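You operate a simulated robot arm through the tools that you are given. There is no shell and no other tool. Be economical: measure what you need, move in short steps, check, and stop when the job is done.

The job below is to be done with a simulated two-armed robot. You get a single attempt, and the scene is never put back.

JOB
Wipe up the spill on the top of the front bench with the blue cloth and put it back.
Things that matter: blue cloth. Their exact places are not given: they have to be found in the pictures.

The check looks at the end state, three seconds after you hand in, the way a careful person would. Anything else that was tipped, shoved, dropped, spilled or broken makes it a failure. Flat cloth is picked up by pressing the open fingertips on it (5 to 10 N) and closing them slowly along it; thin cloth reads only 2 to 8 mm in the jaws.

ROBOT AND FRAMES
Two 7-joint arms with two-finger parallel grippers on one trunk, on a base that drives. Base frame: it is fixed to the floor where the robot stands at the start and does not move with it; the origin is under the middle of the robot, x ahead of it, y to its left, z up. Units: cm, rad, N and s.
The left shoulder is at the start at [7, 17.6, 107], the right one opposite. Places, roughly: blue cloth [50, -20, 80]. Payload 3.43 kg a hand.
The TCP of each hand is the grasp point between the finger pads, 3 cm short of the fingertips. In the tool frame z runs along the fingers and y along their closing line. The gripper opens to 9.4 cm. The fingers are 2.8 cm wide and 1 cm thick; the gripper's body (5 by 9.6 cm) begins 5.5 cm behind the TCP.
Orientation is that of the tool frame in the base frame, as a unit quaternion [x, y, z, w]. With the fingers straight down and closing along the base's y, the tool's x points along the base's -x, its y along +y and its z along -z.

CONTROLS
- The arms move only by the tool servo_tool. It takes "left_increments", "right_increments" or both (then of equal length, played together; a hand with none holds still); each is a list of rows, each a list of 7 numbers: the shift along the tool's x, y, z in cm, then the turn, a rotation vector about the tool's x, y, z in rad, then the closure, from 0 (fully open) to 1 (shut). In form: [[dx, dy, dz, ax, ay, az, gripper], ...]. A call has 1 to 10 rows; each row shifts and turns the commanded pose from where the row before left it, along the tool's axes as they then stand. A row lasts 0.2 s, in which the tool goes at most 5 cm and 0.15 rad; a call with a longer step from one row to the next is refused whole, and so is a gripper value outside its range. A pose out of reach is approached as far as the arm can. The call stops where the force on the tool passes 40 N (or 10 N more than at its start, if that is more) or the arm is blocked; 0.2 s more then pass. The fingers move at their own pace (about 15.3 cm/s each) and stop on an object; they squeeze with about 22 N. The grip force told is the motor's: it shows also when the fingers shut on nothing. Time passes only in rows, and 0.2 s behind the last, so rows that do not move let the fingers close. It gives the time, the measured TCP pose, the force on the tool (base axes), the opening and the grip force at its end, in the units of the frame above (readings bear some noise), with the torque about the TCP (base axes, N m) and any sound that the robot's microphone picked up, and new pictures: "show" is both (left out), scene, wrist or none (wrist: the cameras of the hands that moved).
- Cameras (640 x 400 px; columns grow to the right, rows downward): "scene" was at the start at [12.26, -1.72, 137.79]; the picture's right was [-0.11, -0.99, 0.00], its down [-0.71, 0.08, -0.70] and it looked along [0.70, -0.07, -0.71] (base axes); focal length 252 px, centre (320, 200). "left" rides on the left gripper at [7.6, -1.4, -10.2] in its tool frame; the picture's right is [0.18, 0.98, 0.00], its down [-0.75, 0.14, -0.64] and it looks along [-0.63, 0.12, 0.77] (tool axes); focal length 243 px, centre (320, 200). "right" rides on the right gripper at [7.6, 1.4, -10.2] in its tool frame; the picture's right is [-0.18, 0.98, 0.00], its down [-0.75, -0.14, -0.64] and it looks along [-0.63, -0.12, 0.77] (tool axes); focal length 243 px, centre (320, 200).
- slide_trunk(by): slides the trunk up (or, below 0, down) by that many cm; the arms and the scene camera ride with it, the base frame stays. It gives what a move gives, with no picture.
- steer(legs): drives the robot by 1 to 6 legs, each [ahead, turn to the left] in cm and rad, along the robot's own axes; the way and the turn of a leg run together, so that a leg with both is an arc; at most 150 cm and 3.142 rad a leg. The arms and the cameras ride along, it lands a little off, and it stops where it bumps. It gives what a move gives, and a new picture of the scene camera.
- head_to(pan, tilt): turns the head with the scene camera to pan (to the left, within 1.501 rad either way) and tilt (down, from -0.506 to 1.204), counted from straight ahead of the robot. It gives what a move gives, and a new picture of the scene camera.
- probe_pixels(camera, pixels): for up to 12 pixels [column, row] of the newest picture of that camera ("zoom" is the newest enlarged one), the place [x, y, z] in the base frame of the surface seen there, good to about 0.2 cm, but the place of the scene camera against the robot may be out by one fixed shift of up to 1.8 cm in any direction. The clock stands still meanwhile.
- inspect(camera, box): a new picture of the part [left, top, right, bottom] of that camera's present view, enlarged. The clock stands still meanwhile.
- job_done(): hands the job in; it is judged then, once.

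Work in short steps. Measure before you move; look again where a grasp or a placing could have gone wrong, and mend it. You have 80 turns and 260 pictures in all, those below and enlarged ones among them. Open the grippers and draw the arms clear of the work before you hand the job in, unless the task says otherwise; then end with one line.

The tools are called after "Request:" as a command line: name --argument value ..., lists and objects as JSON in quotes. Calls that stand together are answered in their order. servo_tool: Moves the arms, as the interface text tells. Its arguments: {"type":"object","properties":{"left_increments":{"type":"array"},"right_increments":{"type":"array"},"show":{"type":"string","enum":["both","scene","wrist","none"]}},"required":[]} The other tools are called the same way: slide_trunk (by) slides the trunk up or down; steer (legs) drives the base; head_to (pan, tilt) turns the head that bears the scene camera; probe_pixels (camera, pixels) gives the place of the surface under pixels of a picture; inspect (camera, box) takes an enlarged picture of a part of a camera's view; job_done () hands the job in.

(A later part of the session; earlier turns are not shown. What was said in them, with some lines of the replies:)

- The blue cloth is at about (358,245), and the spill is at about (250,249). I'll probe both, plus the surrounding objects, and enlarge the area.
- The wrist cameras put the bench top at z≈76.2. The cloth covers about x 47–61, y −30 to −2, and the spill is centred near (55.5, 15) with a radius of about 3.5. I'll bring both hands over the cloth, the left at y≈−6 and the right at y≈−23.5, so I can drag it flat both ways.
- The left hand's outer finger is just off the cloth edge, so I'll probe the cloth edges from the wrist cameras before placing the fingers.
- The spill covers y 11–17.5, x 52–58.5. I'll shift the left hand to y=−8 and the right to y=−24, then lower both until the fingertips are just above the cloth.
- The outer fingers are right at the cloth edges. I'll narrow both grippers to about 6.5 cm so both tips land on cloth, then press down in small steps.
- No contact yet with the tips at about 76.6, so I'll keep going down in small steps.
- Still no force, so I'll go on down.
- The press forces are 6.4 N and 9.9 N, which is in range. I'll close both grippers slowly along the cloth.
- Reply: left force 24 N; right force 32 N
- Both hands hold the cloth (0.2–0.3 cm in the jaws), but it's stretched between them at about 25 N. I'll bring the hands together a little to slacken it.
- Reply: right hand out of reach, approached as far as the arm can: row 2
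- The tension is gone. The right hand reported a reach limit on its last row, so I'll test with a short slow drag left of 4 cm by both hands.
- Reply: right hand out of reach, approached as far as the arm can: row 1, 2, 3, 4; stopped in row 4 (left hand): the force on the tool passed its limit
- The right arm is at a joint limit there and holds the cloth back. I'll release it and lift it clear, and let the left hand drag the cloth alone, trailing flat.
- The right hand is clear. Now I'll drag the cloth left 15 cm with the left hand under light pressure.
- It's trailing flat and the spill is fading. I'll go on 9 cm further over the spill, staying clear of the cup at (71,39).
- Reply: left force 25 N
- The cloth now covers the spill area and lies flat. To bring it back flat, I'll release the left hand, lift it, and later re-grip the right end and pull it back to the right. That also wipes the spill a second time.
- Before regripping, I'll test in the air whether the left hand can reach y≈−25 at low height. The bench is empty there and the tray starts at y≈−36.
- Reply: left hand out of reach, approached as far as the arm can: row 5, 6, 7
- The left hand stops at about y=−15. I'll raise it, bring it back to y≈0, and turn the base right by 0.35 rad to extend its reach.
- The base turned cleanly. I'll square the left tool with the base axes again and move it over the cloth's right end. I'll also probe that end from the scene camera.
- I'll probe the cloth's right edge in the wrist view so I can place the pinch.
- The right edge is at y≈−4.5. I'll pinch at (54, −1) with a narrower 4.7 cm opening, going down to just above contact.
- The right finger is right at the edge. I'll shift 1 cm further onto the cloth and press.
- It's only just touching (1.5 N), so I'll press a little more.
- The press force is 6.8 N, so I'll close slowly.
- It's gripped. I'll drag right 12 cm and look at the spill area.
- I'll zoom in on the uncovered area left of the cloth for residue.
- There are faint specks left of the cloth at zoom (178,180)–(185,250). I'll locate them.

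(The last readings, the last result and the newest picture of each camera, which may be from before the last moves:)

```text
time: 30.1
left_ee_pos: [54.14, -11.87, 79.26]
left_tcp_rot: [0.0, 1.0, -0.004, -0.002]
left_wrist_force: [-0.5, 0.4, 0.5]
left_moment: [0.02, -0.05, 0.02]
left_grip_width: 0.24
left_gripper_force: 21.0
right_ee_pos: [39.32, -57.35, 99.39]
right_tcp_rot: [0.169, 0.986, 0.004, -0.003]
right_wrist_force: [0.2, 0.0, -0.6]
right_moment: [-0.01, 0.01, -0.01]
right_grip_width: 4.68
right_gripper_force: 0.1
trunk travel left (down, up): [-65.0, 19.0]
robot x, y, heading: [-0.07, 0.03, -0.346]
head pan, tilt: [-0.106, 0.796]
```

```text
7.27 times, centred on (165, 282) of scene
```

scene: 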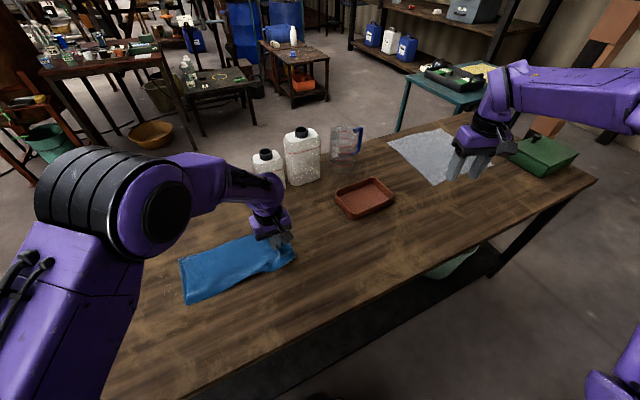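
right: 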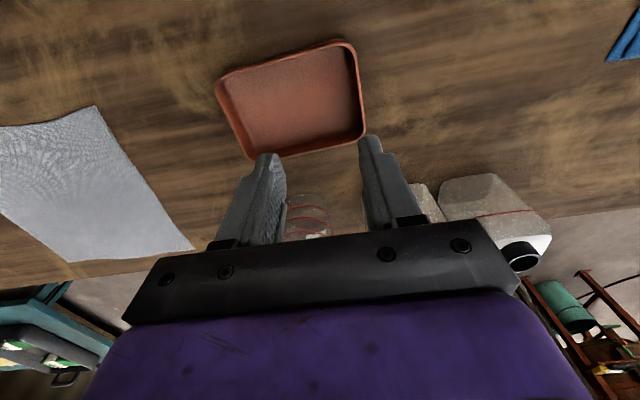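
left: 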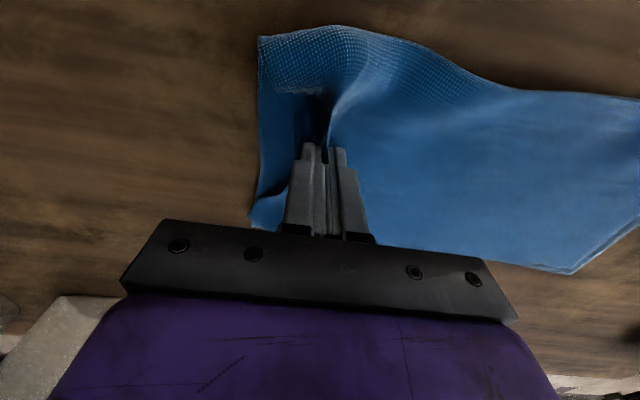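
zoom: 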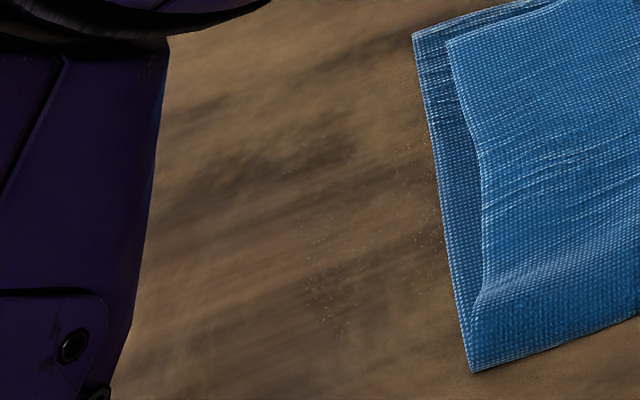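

Faint residue remains at x 51–58, y 13–17, so it needs real scrubbing under pressure. I'll release here and re-pinch the left end of the cloth at about y=8.

Request:
servo_tool --left_increments '[[0, 0, 0, 0, 0, 0, 0.8], [0, 0, 0, 0, 0, 0, 0.6], [0, 0, -1, 0, 0, 0, 0.5], [0, 0, -2.5, 0, 0, 0, 0.5], [0, 3, -2.5, 0, 0, 0, 0.5], [0, 4.5, 0, 0, 0, 0, 0.5], [0, 4.5, 0, 0, 0, 0, 0.5], [0, 4.5, 0, 0, 0, 0, 0.5], [0, 3.5, 2, 0, 0, 0, 0.5]]'

```text
time: 32.1
left_ee_pos: [54.13, 8.17, 82.82]
left_tcp_rot: [0.0, 1.0, -0.006, -0.002]
left_wrist_force: [0.0, 0.8, -0.4]
left_moment: [0.0, -0.02, -0.02]
left_grip_width: 4.7
left_gripper_force: 0.1
right_ee_pos: [39.49, -57.3, 99.45]
right_tcp_rot: [0.171, 0.985, 0.004, -0.004]
right_wrist_force: [1.4, -0.2, 0.7]
right_moment: [-0.01, -0.03, 0.0]
right_grip_width: 4.69
right_gripper_force: 0.1
trunk travel left (down, up): [-65.0, 19.0]
robot x, y, heading: [0.07, -0.18, -0.346]
head pan, tilt: [-0.106, 0.796]
```

scene: 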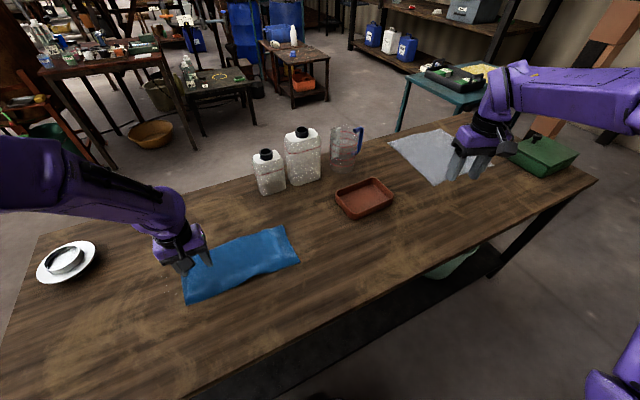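
left: 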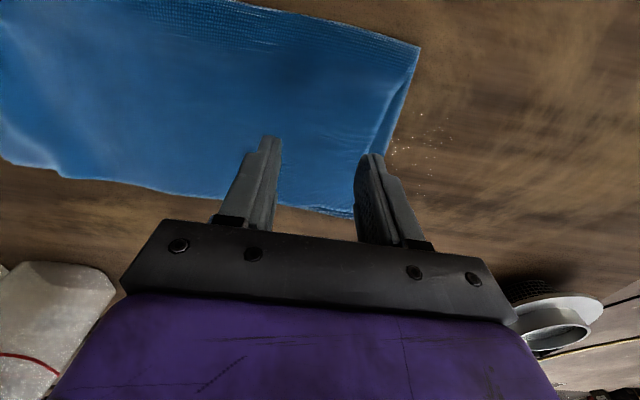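

The residue shows right beside the cloth edge. I'll lower onto the cloth here and press.

Request:
servo_tool --left_increments '[[0, -0.6, 1.5, 0, 0, 0, 0.5], [0, 0, 1.5, 0, 0, 0, 0.5], [0, 0, 0.4, 0, 0, 0, 0.5], [0, 0, 0.15, 0, 0, 0, 0.5], [0, 0, 0.15, 0, 0, 0, 0.5]]' --show "wrist"

```text
time: 33.3
left_ee_pos: [54.1, 7.51, 79.31]
left_tcp_rot: [0.001, 1.0, -0.004, -0.001]
left_wrist_force: [-0.2, -0.5, 1.4]
left_moment: [0.03, 0.03, 0.04]
left_grip_width: 4.69
left_gripper_force: 0.1
right_ee_pos: [39.45, -57.45, 99.41]
right_tcp_rot: [0.17, 0.985, 0.005, -0.003]
right_wrist_force: [0.1, -0.2, 0.1]
right_moment: [0.01, -0.03, -0.02]
right_grip_width: 4.72
right_gripper_force: 0.0
trunk travel left (down, up): [-65.0, 19.0]
robot x, y, heading: [0.19, -0.18, -0.344]
head pan, tilt: [-0.106, 0.796]
```

left: 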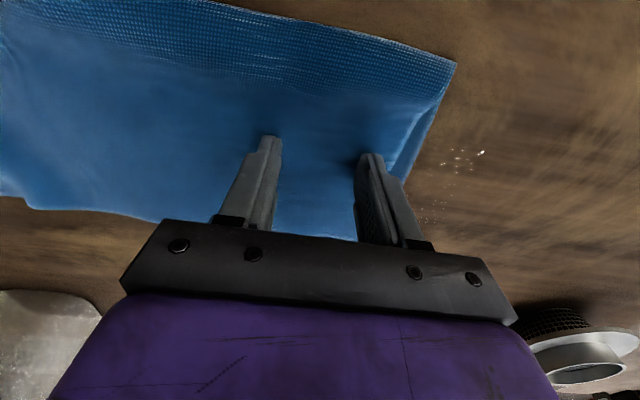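

Contact is starting. I'll press a bit more and close slowly.

Request:
servo_tool --left_increments '[[0, 0, 0.15, 0, 0, 0, 0.5], [0, 0, 0, 0, 0, 0, 0.57], [0, 0, 0, 0, 0, 0, 0.64], [0, 0, 0, 0, 0, 0, 0.71], [0, 0, 0, 0, 0, 0, 0.78], [0, 0, 0, 0, 0, 0, 0.85], [0, 0, 0, 0, 0, 0, 0.92], [0, 0, 0, 0, 0, 0, 1], [0, 0, 0, 0, 0, 0, 1]]' --show "wrist"

Request:
probe_pixels --camera "left" --pixels '[[450, 170], [480, 153], [430, 215], [450, 155]]'

```text
time: 35.3
left_ee_pos: [54.08, 7.67, 79.33]
left_tcp_rot: [0.0, 1.0, -0.004, -0.002]
left_wrist_force: [-0.2, 1.4, 5.2]
left_moment: [0.08, -0.01, 0.01]
left_grip_width: 0.0
left_gripper_force: 22.2
right_ee_pos: [39.33, -57.29, 99.56]
right_tcp_rot: [0.169, 0.986, 0.005, -0.002]
right_wrist_force: [-0.3, -0.4, -0.3]
right_moment: [0.0, -0.01, 0.02]
right_grip_width: 4.7
right_gripper_force: 0.0
trunk travel left (down, up): [-65.0, 19.0]
robot x, y, heading: [0.03, -0.18, -0.341]
head pan, tilt: [-0.106, 0.796]
```

left: 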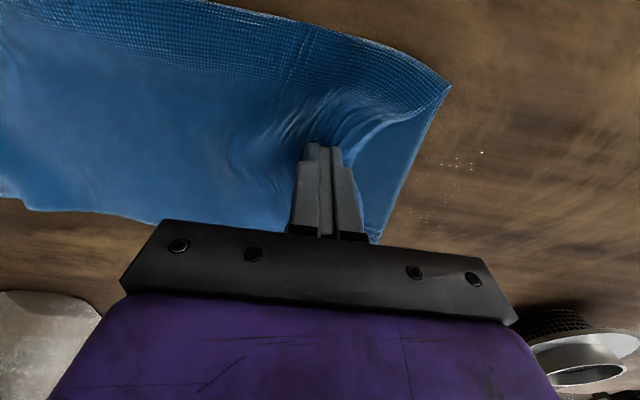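

```text
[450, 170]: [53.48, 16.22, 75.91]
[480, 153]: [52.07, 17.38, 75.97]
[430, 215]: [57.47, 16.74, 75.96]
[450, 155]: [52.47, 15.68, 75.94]
```

The jaws read 0.0, so the cloth slipped out. I'll reopen, press harder (about 9 N) and retry.

Request:
servo_tool --left_increments '[[0, 0, -0.4, 0, 0, 0, 1], [0, 0, 0, 0, 0, 0, 0.4], [0, 0, 0, 0, 0, 0, 0.4], [0, 0, 0.4, 0, 0, 0, 0.4], [0, 0, 0.12, 0, 0, 0, 0.4], [0, 0, 0, 0, 0, 0, 0.4]]' --show "none"

```text
time: 36.7
left_ee_pos: [54.11, 7.65, 79.14]
left_tcp_rot: [0.0, 1.0, -0.004, -0.001]
left_wrist_force: [-0.9, 0.2, 10.5]
left_moment: [0.26, -0.09, 0.07]
left_grip_width: 5.66
left_gripper_force: 0.3
right_ee_pos: [39.37, -57.39, 99.46]
right_tcp_rot: [0.17, 0.985, 0.005, -0.002]
right_wrist_force: [0.1, 0.1, 0.2]
right_moment: [-0.02, 0.0, -0.05]
right_grip_width: 4.69
right_gripper_force: 0.0
trunk travel left (down, up): [-65.0, 19.0]
robot x, y, heading: [0.19, -0.22, -0.345]
head pan, tilt: [-0.106, 0.796]
```

The press force is now 10.5 N. I'll close slowly.

Request:
servo_tool --left_increments '[[0, 0, 0, 0, 0, 0, 0.47], [0, 0, 0, 0, 0, 0, 0.54], [0, 0, 0, 0, 0, 0, 0.61], [0, 0, 0, 0, 0, 0, 0.68], [0, 0, 0, 0, 0, 0, 0.75], [0, 0, 0, 0, 0, 0, 0.82], [0, 0, 0, 0, 0, 0, 0.89], [0, 0, 0, 0, 0, 0, 0.95], [0, 0, 0, 0, 0, 0, 1], [0, 0, 0, 0, 0, 0, 1]]' --show "wrist"

```text
time: 38.9
left_ee_pos: [53.99, 7.48, 79.09]
left_tcp_rot: [0.0, 1.0, -0.004, -0.001]
left_wrist_force: [1.1, 1.6, 15.0]
left_moment: [0.04, -0.09, -0.01]
left_grip_width: 0.37
left_gripper_force: 22.2
right_ee_pos: [39.35, -57.31, 99.54]
right_tcp_rot: [0.169, 0.986, 0.004, -0.002]
right_wrist_force: [-0.5, 0.0, -0.3]
right_moment: [-0.03, 0.04, -0.01]
right_grip_width: 4.72
right_gripper_force: 0.0
trunk travel left (down, up): [-65.0, 19.0]
robot x, y, heading: [0.07, -0.21, -0.342]
head pan, tilt: [-0.106, 0.796]
```

left: 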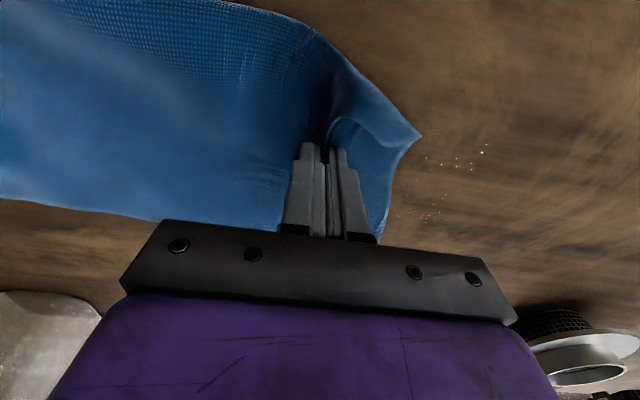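

It's gripped now (0.37 cm). I'll scrub left across the residue, drifting to x≈53, under about 15 N.

Request:
servo_tool --left_increments '[[0.15, 1.4, 0, 0, 0, 0, 1], [0.15, 1.4, 0, 0, 0, 0, 1], [0.15, 1.4, 0, 0, 0, 0, 1], [0.15, 1.4, 0, 0, 0, 0, 1], [0.15, 1.4, 0, 0, 0, 0, 1], [0.15, 1.4, 0, 0, 0, 0, 1], [0, 1.4, 0, 0, 0, 0, 1], [0, 1.4, 0, 0, 0, 0, 1], [0, 1, 0, 0, 0, 0, 1]]' --show "none"

Request:
servo_tool --left_increments '[[-0.6, -1.2, 0, 0, 0, 0, 1], [-0.6, -1.4, 0, 0, 0, 0, 1], [-0.6, -1.4, 0, 0, 0, 0, 1], [-0.6, -1.4, 0, 0, 0, 0, 1], [-0.4, -1.4, 0, 0, 0, 0, 1], [-0.4, 1.4, 0, 0, 0, 0, 1], [-0.4, 1.4, 0, 0, 0, 0, 1], [-0.4, 1.4, 0, 0, 0, 0, 1], [-0.4, 1.4, 0, 0, 0, 0, 1], [-0.4, 1.4, 0, 0, 0, 0, 1]]'

```text
time: 40.9
left_ee_pos: [53.04, 19.59, 79.1]
left_tcp_rot: [0.001, 1.0, -0.004, -0.001]
left_wrist_force: [-0.9, -8.7, 21.1]
left_moment: [-0.37, -0.11, -0.09]
left_grip_width: 0.29
left_gripper_force: 21.9
right_ee_pos: [39.26, -57.51, 99.34]
right_tcp_rot: [0.17, 0.985, 0.006, -0.002]
right_wrist_force: [-0.4, -0.1, -0.3]
right_moment: [0.02, 0.0, -0.02]
right_grip_width: 4.71
right_gripper_force: 0.1
trunk travel left (down, up): [-65.0, 19.0]
robot x, y, heading: [-0.1, -0.01, -0.345]
head pan, tilt: [-0.106, 0.796]
```

```text
time: 43.1
left_ee_pos: [57.9, 19.78, 79.16]
left_tcp_rot: [0.0, 1.0, -0.005, -0.001]
left_wrist_force: [-1.5, -8.7, 18.9]
left_moment: [-0.29, -0.07, -0.03]
left_grip_width: 0.32
left_gripper_force: 21.6
right_ee_pos: [39.2, -57.45, 99.38]
right_tcp_rot: [0.171, 0.985, 0.005, -0.002]
right_wrist_force: [0.0, -0.6, 0.6]
right_moment: [-0.02, 0.01, 0.02]
right_grip_width: 4.69
right_gripper_force: 0.0
trunk travel left (down, up): [-65.0, 19.0]
robot x, y, heading: [-0.14, -0.11, -0.35]
head pan, tilt: [-0.106, 0.796]
```

scene: 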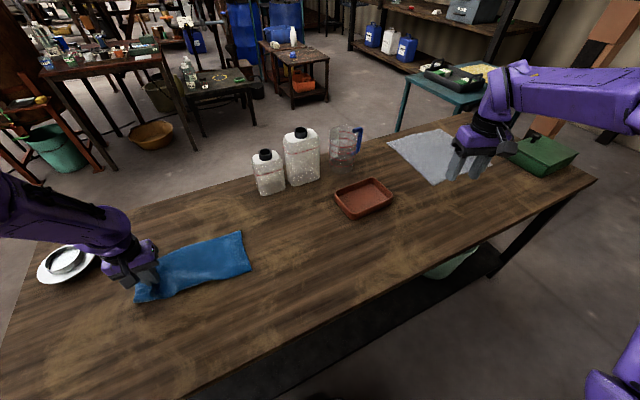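
left: 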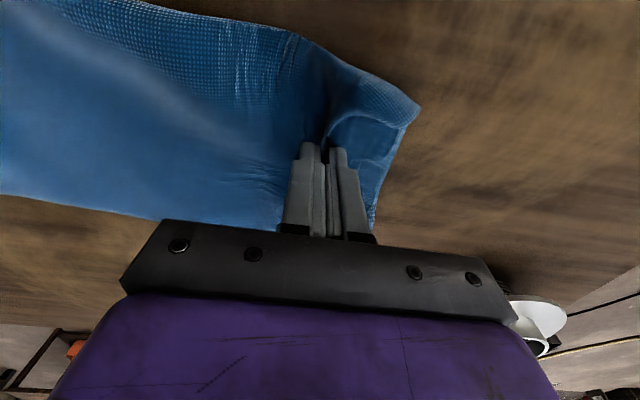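

Scrubbing works smoothly. I'll make one more zigzag over x 52–58, y 12–20.

Request:
servo_tool --left_increments '[[0.1, -1.5, 0, 0, 0, 0, 1], [0.1, -1.5, 0, 0, 0, 0, 1], [0.1, -1.5, 0, 0, 0, 0, 1], [0.1, -1.5, 0, 0, 0, 0, 1], [1, -1.5, 0, 0, 0, 0, 1], [1, 1.5, 0, 0, 0, 0, 1], [0.2, 1.5, 0, 0, 0, 0, 1], [0.2, 1.5, 0, 0, 0, 0, 1], [0.2, 1.5, 0, 0, 0, 0, 1], [0, 1.5, 0, 0, 0, 0, 1]]' --show "none"

Request:
servo_tool --left_increments '[[0.3, -1.5, 0, 0, 0, 0, 1], [0.5, -1.5, 0, 0, 0, 0, 1], [0.5, -1.5, 0, 0, 0, 0, 1], [0.5, -1.5, 0, 0, 0, 0, 1], [0.5, -1.5, 0, 0, 0, 0, 1], [0, 1.5, 0, 0, 0, 0, 1], [-0.2, 1.5, 0, 0, 0, 0, 1], [-0.4, 1.5, 0, 0, 0, 0, 1], [-0.6, 1.5, 0, 0, 0, 0, 1], [-0.6, 1, 0, 0, 0, 0, 1]]'

```text
time: 45.3
left_ee_pos: [55.04, 20.03, 79.15]
left_tcp_rot: [0.0, 1.0, -0.003, 0.0]
left_wrist_force: [0.2, -7.1, 14.6]
left_moment: [-0.23, -0.05, -0.05]
left_grip_width: 0.32
left_gripper_force: 22.5
right_ee_pos: [39.28, -57.49, 99.41]
right_tcp_rot: [0.17, 0.985, 0.006, -0.002]
right_wrist_force: [-0.3, 0.3, 0.3]
right_moment: [-0.02, 0.01, -0.04]
right_grip_width: 4.7
right_gripper_force: 0.0
trunk travel left (down, up): [-65.0, 19.0]
robot x, y, heading: [-0.08, 0.04, -0.345]
head pan, tilt: [-0.106, 0.796]
```

```text
time: 47.5
left_ee_pos: [54.15, 19.45, 79.18]
left_tcp_rot: [0.0, 1.0, -0.004, -0.001]
left_wrist_force: [-4.2, -8.4, 22.3]
left_moment: [-0.33, 0.02, -0.09]
left_grip_width: 0.34
left_gripper_force: 21.9
right_ee_pos: [39.19, -57.56, 99.47]
right_tcp_rot: [0.17, 0.985, 0.005, -0.001]
right_wrist_force: [0.3, -0.4, -0.3]
right_moment: [-0.01, 0.02, 0.0]
right_grip_width: 4.7
right_gripper_force: 0.1
trunk travel left (down, up): [-65.0, 19.0]
robot x, y, heading: [-0.13, -0.11, -0.34]
head pan, tilt: [-0.106, 0.796]
```

scene: 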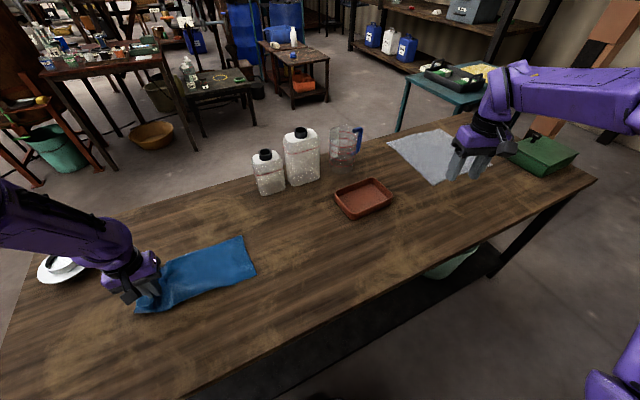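
left: 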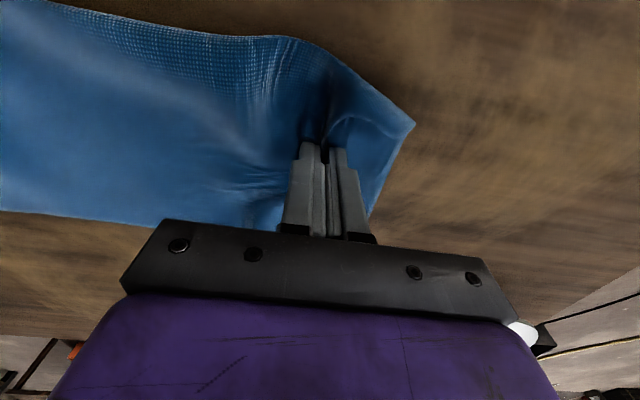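

I'll release, lift, and move to the right end of the cloth for the drag back.

Request:
servo_tool --left_increments '[[0, -0.2, -0.1, 0, 0, 0, 0.8], [0, 0, 0, 0, 0, 0, 0.6], [0, 0, -1, 0, 0, 0, 0.5], [0, 0, -2.5, 0, 0, 0, 0.5], [0, -2, -4, 0, 0, 0, 0.5], [0, -4.5, 0, 0, 0, 0, 0.5], [0, -4.5, 0, 0, 0, 0, 0.5], [0, -4.5, 0, 0, 0, 0, 0.4], [0, -4, 0, 0, 0, 0, 0.4]]'

```text
time: 49.5
left_ee_pos: [54.39, -0.39, 86.86]
left_tcp_rot: [0.0, 1.0, -0.003, -0.002]
left_wrist_force: [0.3, -0.4, 1.5]
left_moment: [-0.01, -0.03, -0.01]
left_grip_width: 5.62
left_gripper_force: 0.0
right_ee_pos: [39.4, -57.6, 99.3]
right_tcp_rot: [0.17, 0.985, 0.005, -0.003]
right_wrist_force: [-0.5, -0.3, 0.3]
right_moment: [0.0, 0.0, -0.03]
right_grip_width: 4.7
right_gripper_force: 0.1
trunk travel left (down, up): [-65.0, 19.0]
robot x, y, heading: [-0.31, -0.38, -0.349]
head pan, tilt: [-0.106, 0.796]
```

scene: 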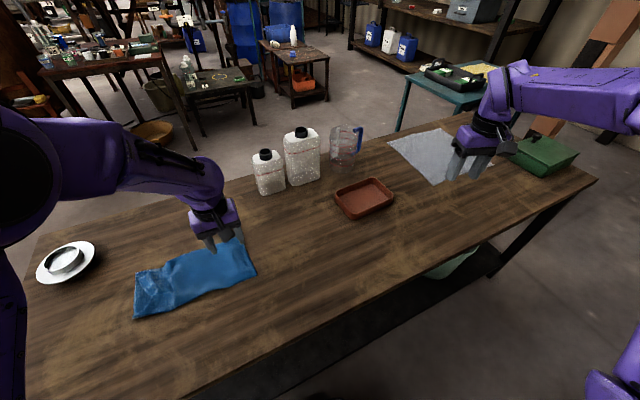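
left: 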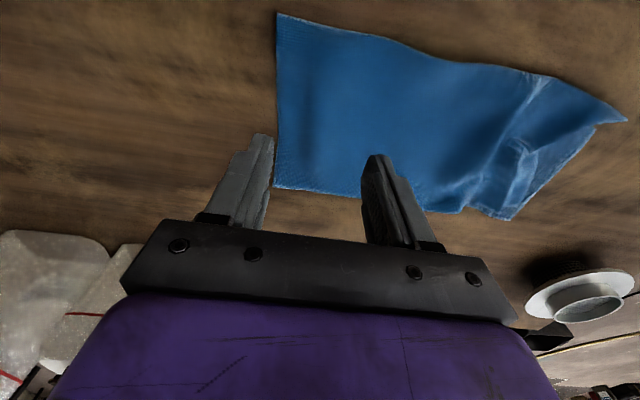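

I'll check the right edge position before pinching.

Request:
probe_pixels --camera "left" --pixels '[[277, 187], [280, 15], [279, 100], [510, 215], [622, 120], [460, 210], [385, 195]]'

```text
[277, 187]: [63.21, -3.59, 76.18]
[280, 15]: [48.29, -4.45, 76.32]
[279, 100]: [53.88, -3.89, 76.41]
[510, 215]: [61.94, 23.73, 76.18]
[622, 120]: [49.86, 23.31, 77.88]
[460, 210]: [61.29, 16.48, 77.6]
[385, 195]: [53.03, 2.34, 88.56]
```

The right end spans x 48–63, with its edge at y≈−4. I'll pinch at (55.3, 0.3).

Request:
servo_tool --left_increments '[[-0.5, 0.4, 2, 0, 0, 0, 0.4], [-0.5, 0.3, 2.5, 0, 0, 0, 0.4], [0, 0, 2, 0, 0, 0, 0.4], [0, 0, 0.8, 0, 0, 0, 0.4], [0, 0, 0.2, 0, 0, 0, 0.4], [0, 0, 0.15, 0, 0, 0, 0.4], [0, 0, 0.12, 0, 0, 0, 0.4]]' --show "none"

```text
time: 51.1
left_ee_pos: [55.36, 0.46, 79.13]
left_tcp_rot: [0.0, 1.0, -0.004, 0.001]
left_wrist_force: [1.4, -0.3, 24.2]
left_moment: [0.08, 0.02, -0.05]
left_grip_width: 5.67
left_gripper_force: 0.3
right_ee_pos: [39.27, -57.28, 99.66]
right_tcp_rot: [0.171, 0.985, 0.005, -0.002]
right_wrist_force: [-0.3, 1.1, -0.3]
right_moment: [0.01, -0.02, -0.04]
right_grip_width: 4.7
right_gripper_force: 0.0
trunk travel left (down, up): [-65.0, 19.0]
robot x, y, heading: [-0.17, 0.16, -0.343]
head pan, tilt: [-0.106, 0.796]
```

That's 24 N, which is too hard. I'll back off 0.15 cm and then close slowly.

Request:
servo_tool --left_increments '[[0, 0, -0.15, 0, 0, 0, 0.4], [0, 0, 0, 0, 0, 0, 0.48], [0, 0, 0, 0, 0, 0, 0.56], [0, 0, 0, 0, 0, 0, 0.64], [0, 0, 0, 0, 0, 0, 0.72], [0, 0, 0, 0, 0, 0, 0.8], [0, 0, 0, 0, 0, 0, 0.87], [0, 0, 0, 0, 0, 0, 0.94], [0, 0, 0, 0, 0, 0, 1], [0, 0, 0, 0, 0, 0, 1]]' --show "wrist"

```text
time: 53.3
left_ee_pos: [55.33, 0.4, 79.28]
left_tcp_rot: [0.0, 1.0, -0.004, -0.001]
left_wrist_force: [0.9, 2.8, 21.0]
left_moment: [-0.05, 0.04, 0.03]
left_grip_width: 0.51
left_gripper_force: 22.3
right_ee_pos: [39.26, -57.21, 99.67]
right_tcp_rot: [0.168, 0.986, 0.004, -0.001]
right_wrist_force: [0.2, -0.7, 0.5]
right_moment: [0.02, 0.0, 0.0]
right_grip_width: 4.7
right_gripper_force: 0.1
trunk travel left (down, up): [-65.0, 19.0]
robot x, y, heading: [-0.02, 0.08, -0.34]
head pan, tilt: [-0.106, 0.796]
```

left: 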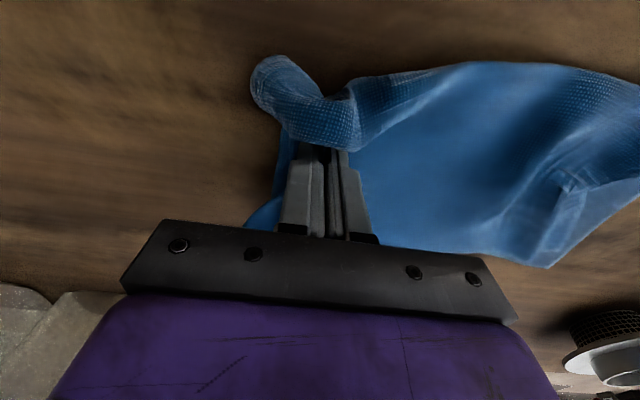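

The grip is firm (0.51 cm). I'll drag right 15 cm with slightly less pressure.

Request:
servo_tool --left_increments '[[0.1, -1.5, -0.1, 0, 0, 0, 1], [0.1, -1.5, 0, 0, 0, 0, 1], [0.1, -1.5, 0, 0, 0, 0, 1], [0.1, -1.5, 0, 0, 0, 0, 1], [0.1, -1.5, 0, 0, 0, 0, 1], [0.1, -1.5, 0, 0, 0, 0, 1], [0.1, -1.5, 0, 0, 0, 0, 1], [0.1, -1.5, 0, 0, 0, 0, 1], [0.1, -1.5, 0, 0, 0, 0, 1], [0.1, -1.5, 0, 0, 0, 0, 1]]'

Request:
inspect --camera "scene" --box '[120, 230, 220, 320]'

```text
time: 55.5
left_ee_pos: [54.44, -14.51, 79.43]
left_tcp_rot: [0.001, 1.0, -0.005, -0.001]
left_wrist_force: [-0.5, 0.6, 0.8]
left_moment: [0.05, 0.0, 0.0]
left_grip_width: 0.45
left_gripper_force: 22.0
right_ee_pos: [39.46, -57.4, 99.48]
right_tcp_rot: [0.17, 0.985, 0.005, -0.003]
right_wrist_force: [1.0, 0.0, -0.3]
right_moment: [0.02, 0.03, -0.02]
right_grip_width: 4.71
right_gripper_force: 0.0
trunk travel left (down, up): [-65.0, 19.0]
robot x, y, heading: [-0.3, 0.12, -0.341]
head pan, tilt: [-0.106, 0.796]
```

scene: 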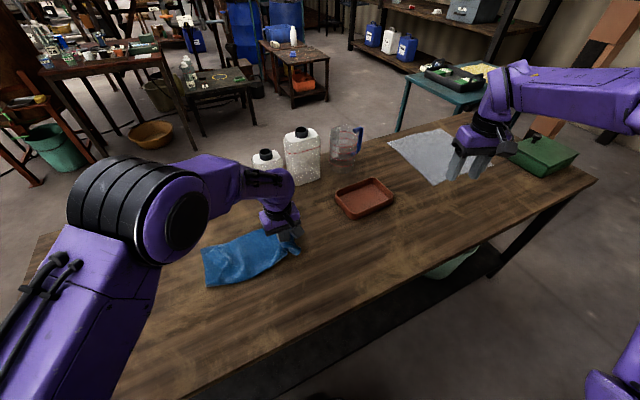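
left: 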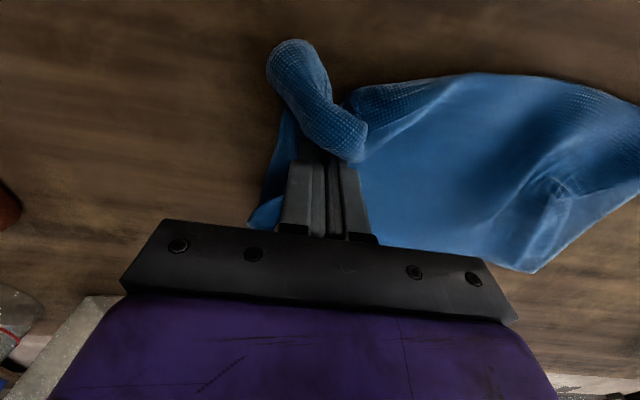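

```text
4.44 times, centred on (170, 275) of scene
```

zoom: 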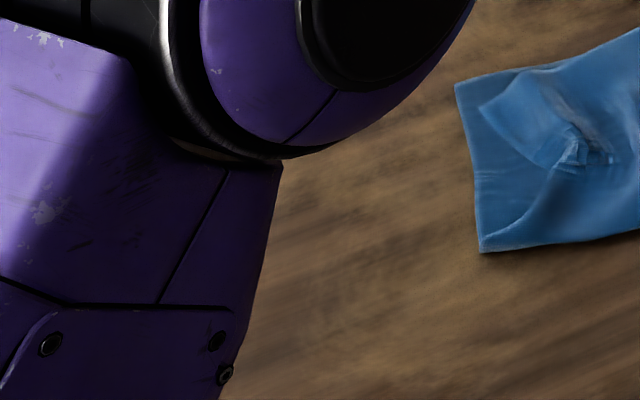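

The spill spot is hidden behind the arm, so I'll check it later. I'll drag on to y≈−25.

Request:
servo_tool --left_increments '[[0, -1.5, 0, 0, 0, 0, 1], [0, -1.5, 0, 0, 0, 0, 1], [0, -1.5, 0, 0, 0, 0, 1], [0, -1.5, 0, 0, 0, 0, 1], [0, -1.5, 0, 0, 0, 0, 1], [0, -1.5, 0, 0, 0, 0, 1], [0, -1.2, 0, 0, 0, 0, 1]]'

Request:
inspect --camera "scene" --box '[120, 230, 300, 340]'

```text
time: 57.1
left_ee_pos: [54.57, -24.52, 79.43]
left_tcp_rot: [0.0, 1.0, -0.005, -0.002]
left_wrist_force: [0.4, 0.6, 0.2]
left_moment: [0.08, 0.01, -0.02]
left_grip_width: 0.43
left_gripper_force: 21.8
right_ee_pos: [39.46, -57.41, 99.42]
right_tcp_rot: [0.169, 0.986, 0.005, -0.002]
right_wrist_force: [0.2, -0.5, 0.7]
right_moment: [-0.01, 0.02, -0.01]
right_grip_width: 4.69
right_gripper_force: 0.1
trunk travel left (down, up): [-65.0, 19.0]
robot x, y, heading: [0.03, 0.16, -0.347]
head pan, tilt: [-0.106, 0.796]
```

scene: 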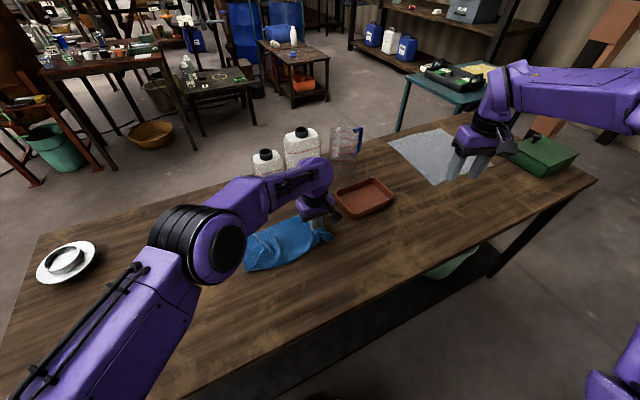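
left: 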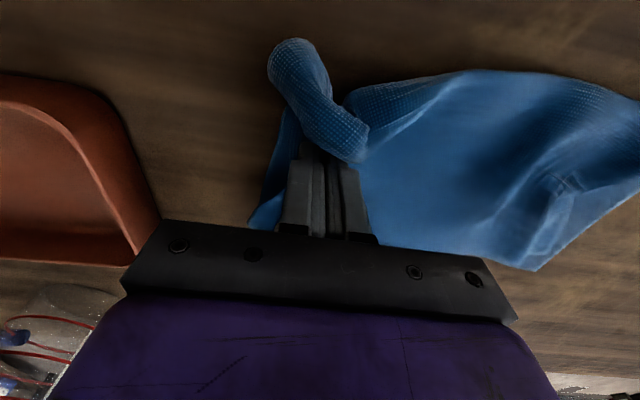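

```text
3.56 times, centred on (210, 285) of scene
```

zoom: 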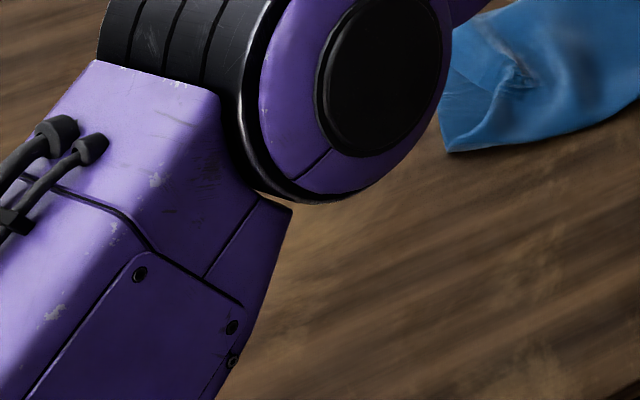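

The cloth is near its original place. I'll release, raise the hand, and swing it left and high to view the cloth and the spill spot.

Request:
servo_tool --left_increments '[[0, 0, 0, 0, 0, 0, 0.8], [0, 0, 0, 0, 0, 0, 0.6], [0, 0, -0.5, 0, 0, 0, 0.4], [0, 0, -2, 0, 0, 0, 0.4], [0, 0, -3.5, 0, 0, 0, 0.4], [0, 0, -4, 0, 0, 0, 0.4], [0, 2, -4, 0, 0, 0, 0.4], [0, 3, -3, 0, 0, 0, 0.4], [0, 4, 0, 0, 0, 0, 0.4], [0, 4, 0, 0, 0, 0, 0.4]]'

```text
time: 59.3
left_ee_pos: [54.47, -11.54, 96.51]
left_tcp_rot: [-0.001, 1.0, -0.005, -0.002]
left_wrist_force: [-0.2, 0.7, -0.2]
left_moment: [-0.01, 0.04, -0.02]
left_grip_width: 5.63
left_gripper_force: 0.1
right_ee_pos: [39.48, -57.17, 99.51]
right_tcp_rot: [0.17, 0.985, 0.004, -0.002]
right_wrist_force: [-0.7, 0.3, 0.1]
right_moment: [-0.03, 0.02, 0.04]
right_grip_width: 4.71
right_gripper_force: 0.2
trunk travel left (down, up): [-65.0, 19.0]
robot x, y, heading: [0.21, 0.03, -0.345]
head pan, tilt: [-0.106, 0.796]
```

scene: 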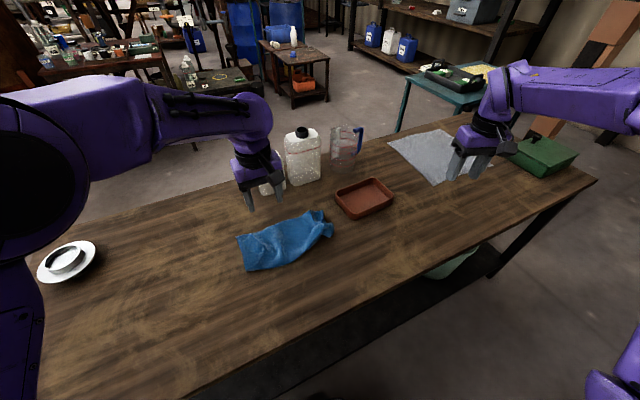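
left: 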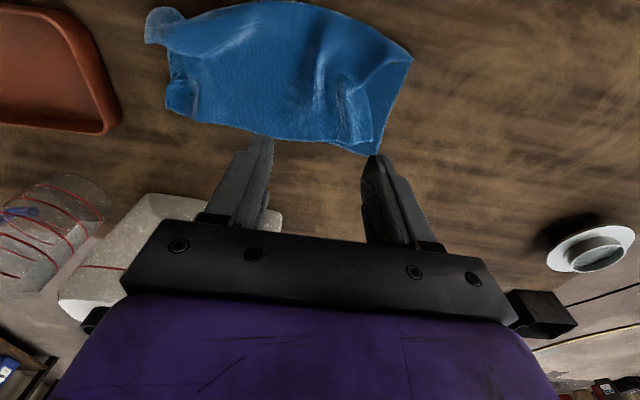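

Now I'll zoom on the spill spot from both cameras, zoom on the cloth, and probe the cloth outline.

Request:
inspect --camera "scene" --box '[115, 240, 255, 330]'

Request:
inspect --camera "left" --box '[380, 20, 600, 170]'

Request:
probe_pixels --camera "left" --pixels '[[380, 152], [410, 60], [260, 135], [167, 105], [150, 40], [280, 5], [168, 50], [480, 100], [370, 125], [160, 15]]'

Request:
inspect --camera "scene" --box '[225, 195, 345, 280]'

```text
4.44 times, centred on (185, 285) of scene
```

zoom: 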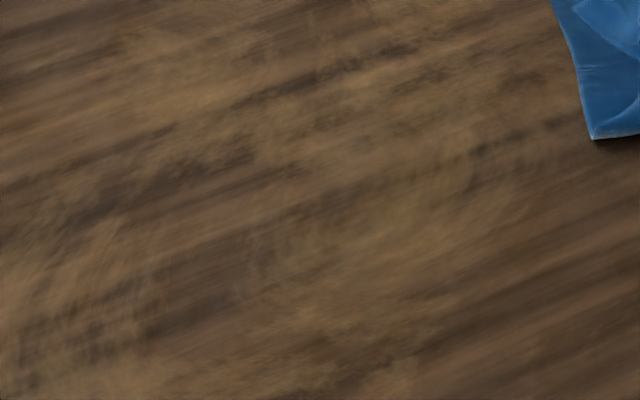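

```text
2.67 times, centred on (490, 95) of left
```

zoom: 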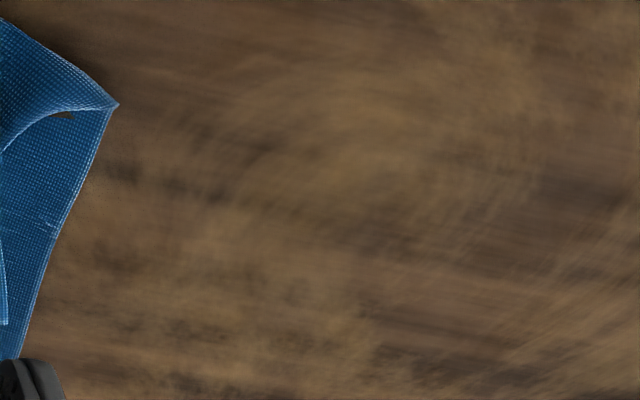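

```text
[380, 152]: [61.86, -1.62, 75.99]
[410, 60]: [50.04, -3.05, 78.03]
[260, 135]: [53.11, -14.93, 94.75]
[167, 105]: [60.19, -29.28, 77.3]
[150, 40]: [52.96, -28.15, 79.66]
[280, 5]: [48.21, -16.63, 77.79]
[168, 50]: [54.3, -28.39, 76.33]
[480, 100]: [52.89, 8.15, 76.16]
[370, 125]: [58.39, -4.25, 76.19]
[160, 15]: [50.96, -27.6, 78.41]
```

```text
4.71 times, centred on (285, 238) of scene
```

zoom: 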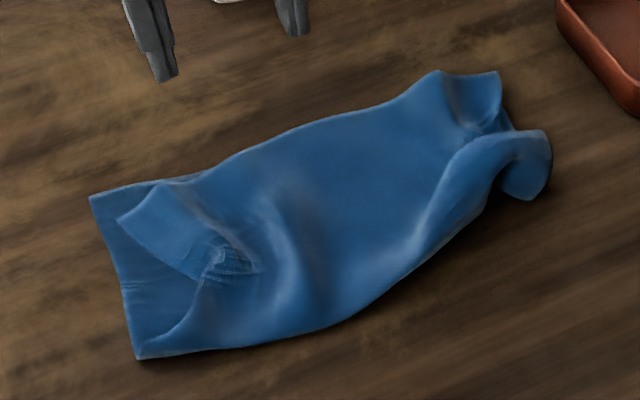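

The spill spot is clean in both views, and the cloth spans y −29 to −1.6, x 48–62, as it did at the start. I'll draw both arms up and open the grippers.

Request:
servo_tool --left_increments '[[0, 3, -2, 0, 0, 0, 0.2], [0, 4, -2, 0, 0, 0, 0], [0, 4, -2, 0, 0, 0, 0], [0, 4, 0, 0, 0, 0, 0], [0, 4, 0, 0, 0, 0, 0]]' --right_increments '[[0, 0, -1, 0, 0, 0, 0.2], [0, 0, -1, 0, 0, 0, 0], [0, 0, 0, 0, 0, 0, 0], [0, 0, 0, 0, 0, 0, 0], [0, 0, 0, 0, 0, 0, 0]]' --show "both"

```text
time: 60.5
left_ee_pos: [54.52, 7.79, 102.28]
left_tcp_rot: [0.0, 1.0, -0.004, -0.001]
left_wrist_force: [-0.3, 0.8, -0.2]
left_moment: [0.01, 0.01, -0.02]
left_grip_width: 9.38
left_gripper_force: 0.0
right_ee_pos: [39.4, -57.29, 101.51]
right_tcp_rot: [0.17, 0.985, 0.004, -0.003]
right_wrist_force: [-0.1, -0.3, 1.0]
right_moment: [-0.02, -0.03, 0.03]
right_grip_width: 9.4
right_gripper_force: 0.0
trunk travel left (down, up): [-65.0, 19.0]
robot x, y, heading: [-0.14, 0.13, -0.344]
head pan, tilt: [-0.106, 0.796]
```

scene: 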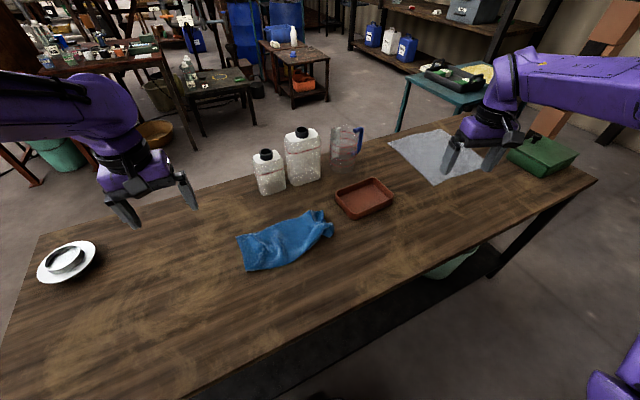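
right: 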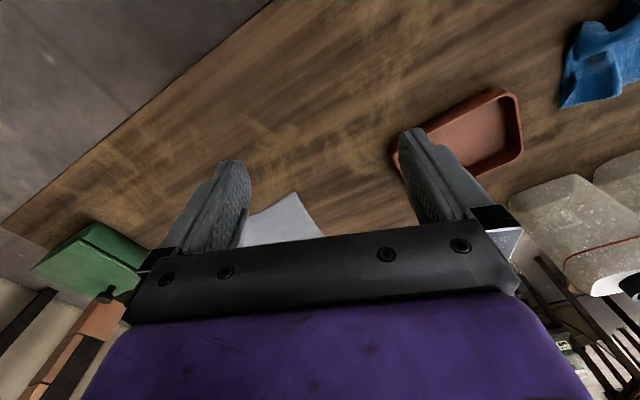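
left: 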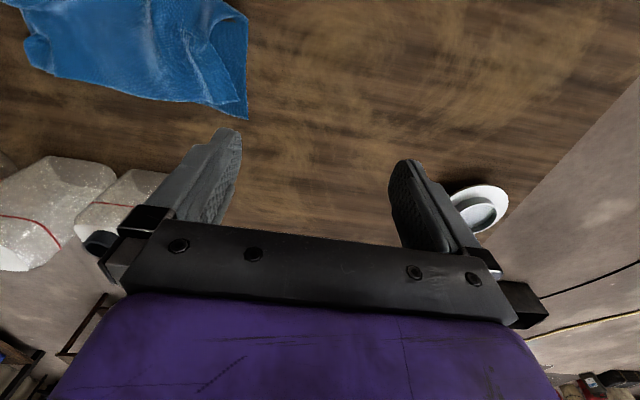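

I'll take one last zoom at the spill spot from the left camera before handing in.

Request:
inspect --camera "left" --box '[240, 0, 560, 200]'

```text
2.00 times, centred on (400, 100) of left
```

zoom: 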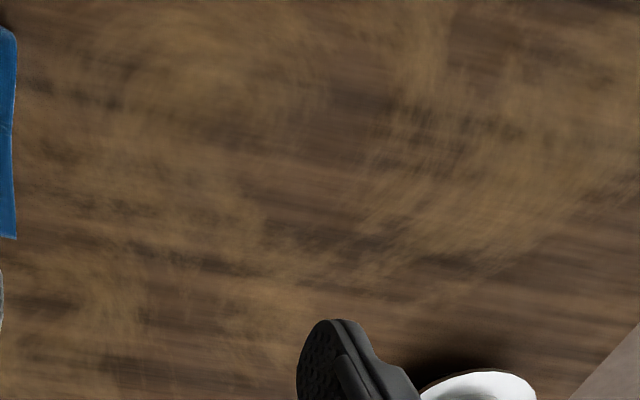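

The bench is clean at the spill spot, the cloth is back in place, and nothing else looks moved. I'm handing in.

Request:
job_done

```text
The job is handed in.
```

I wiped up the spill and put the blue cloth back where it started, though its ends are a bit more crumpled than before; the grippers are open, the arms are clear, and the robot's base is still turned about 20° to the right.
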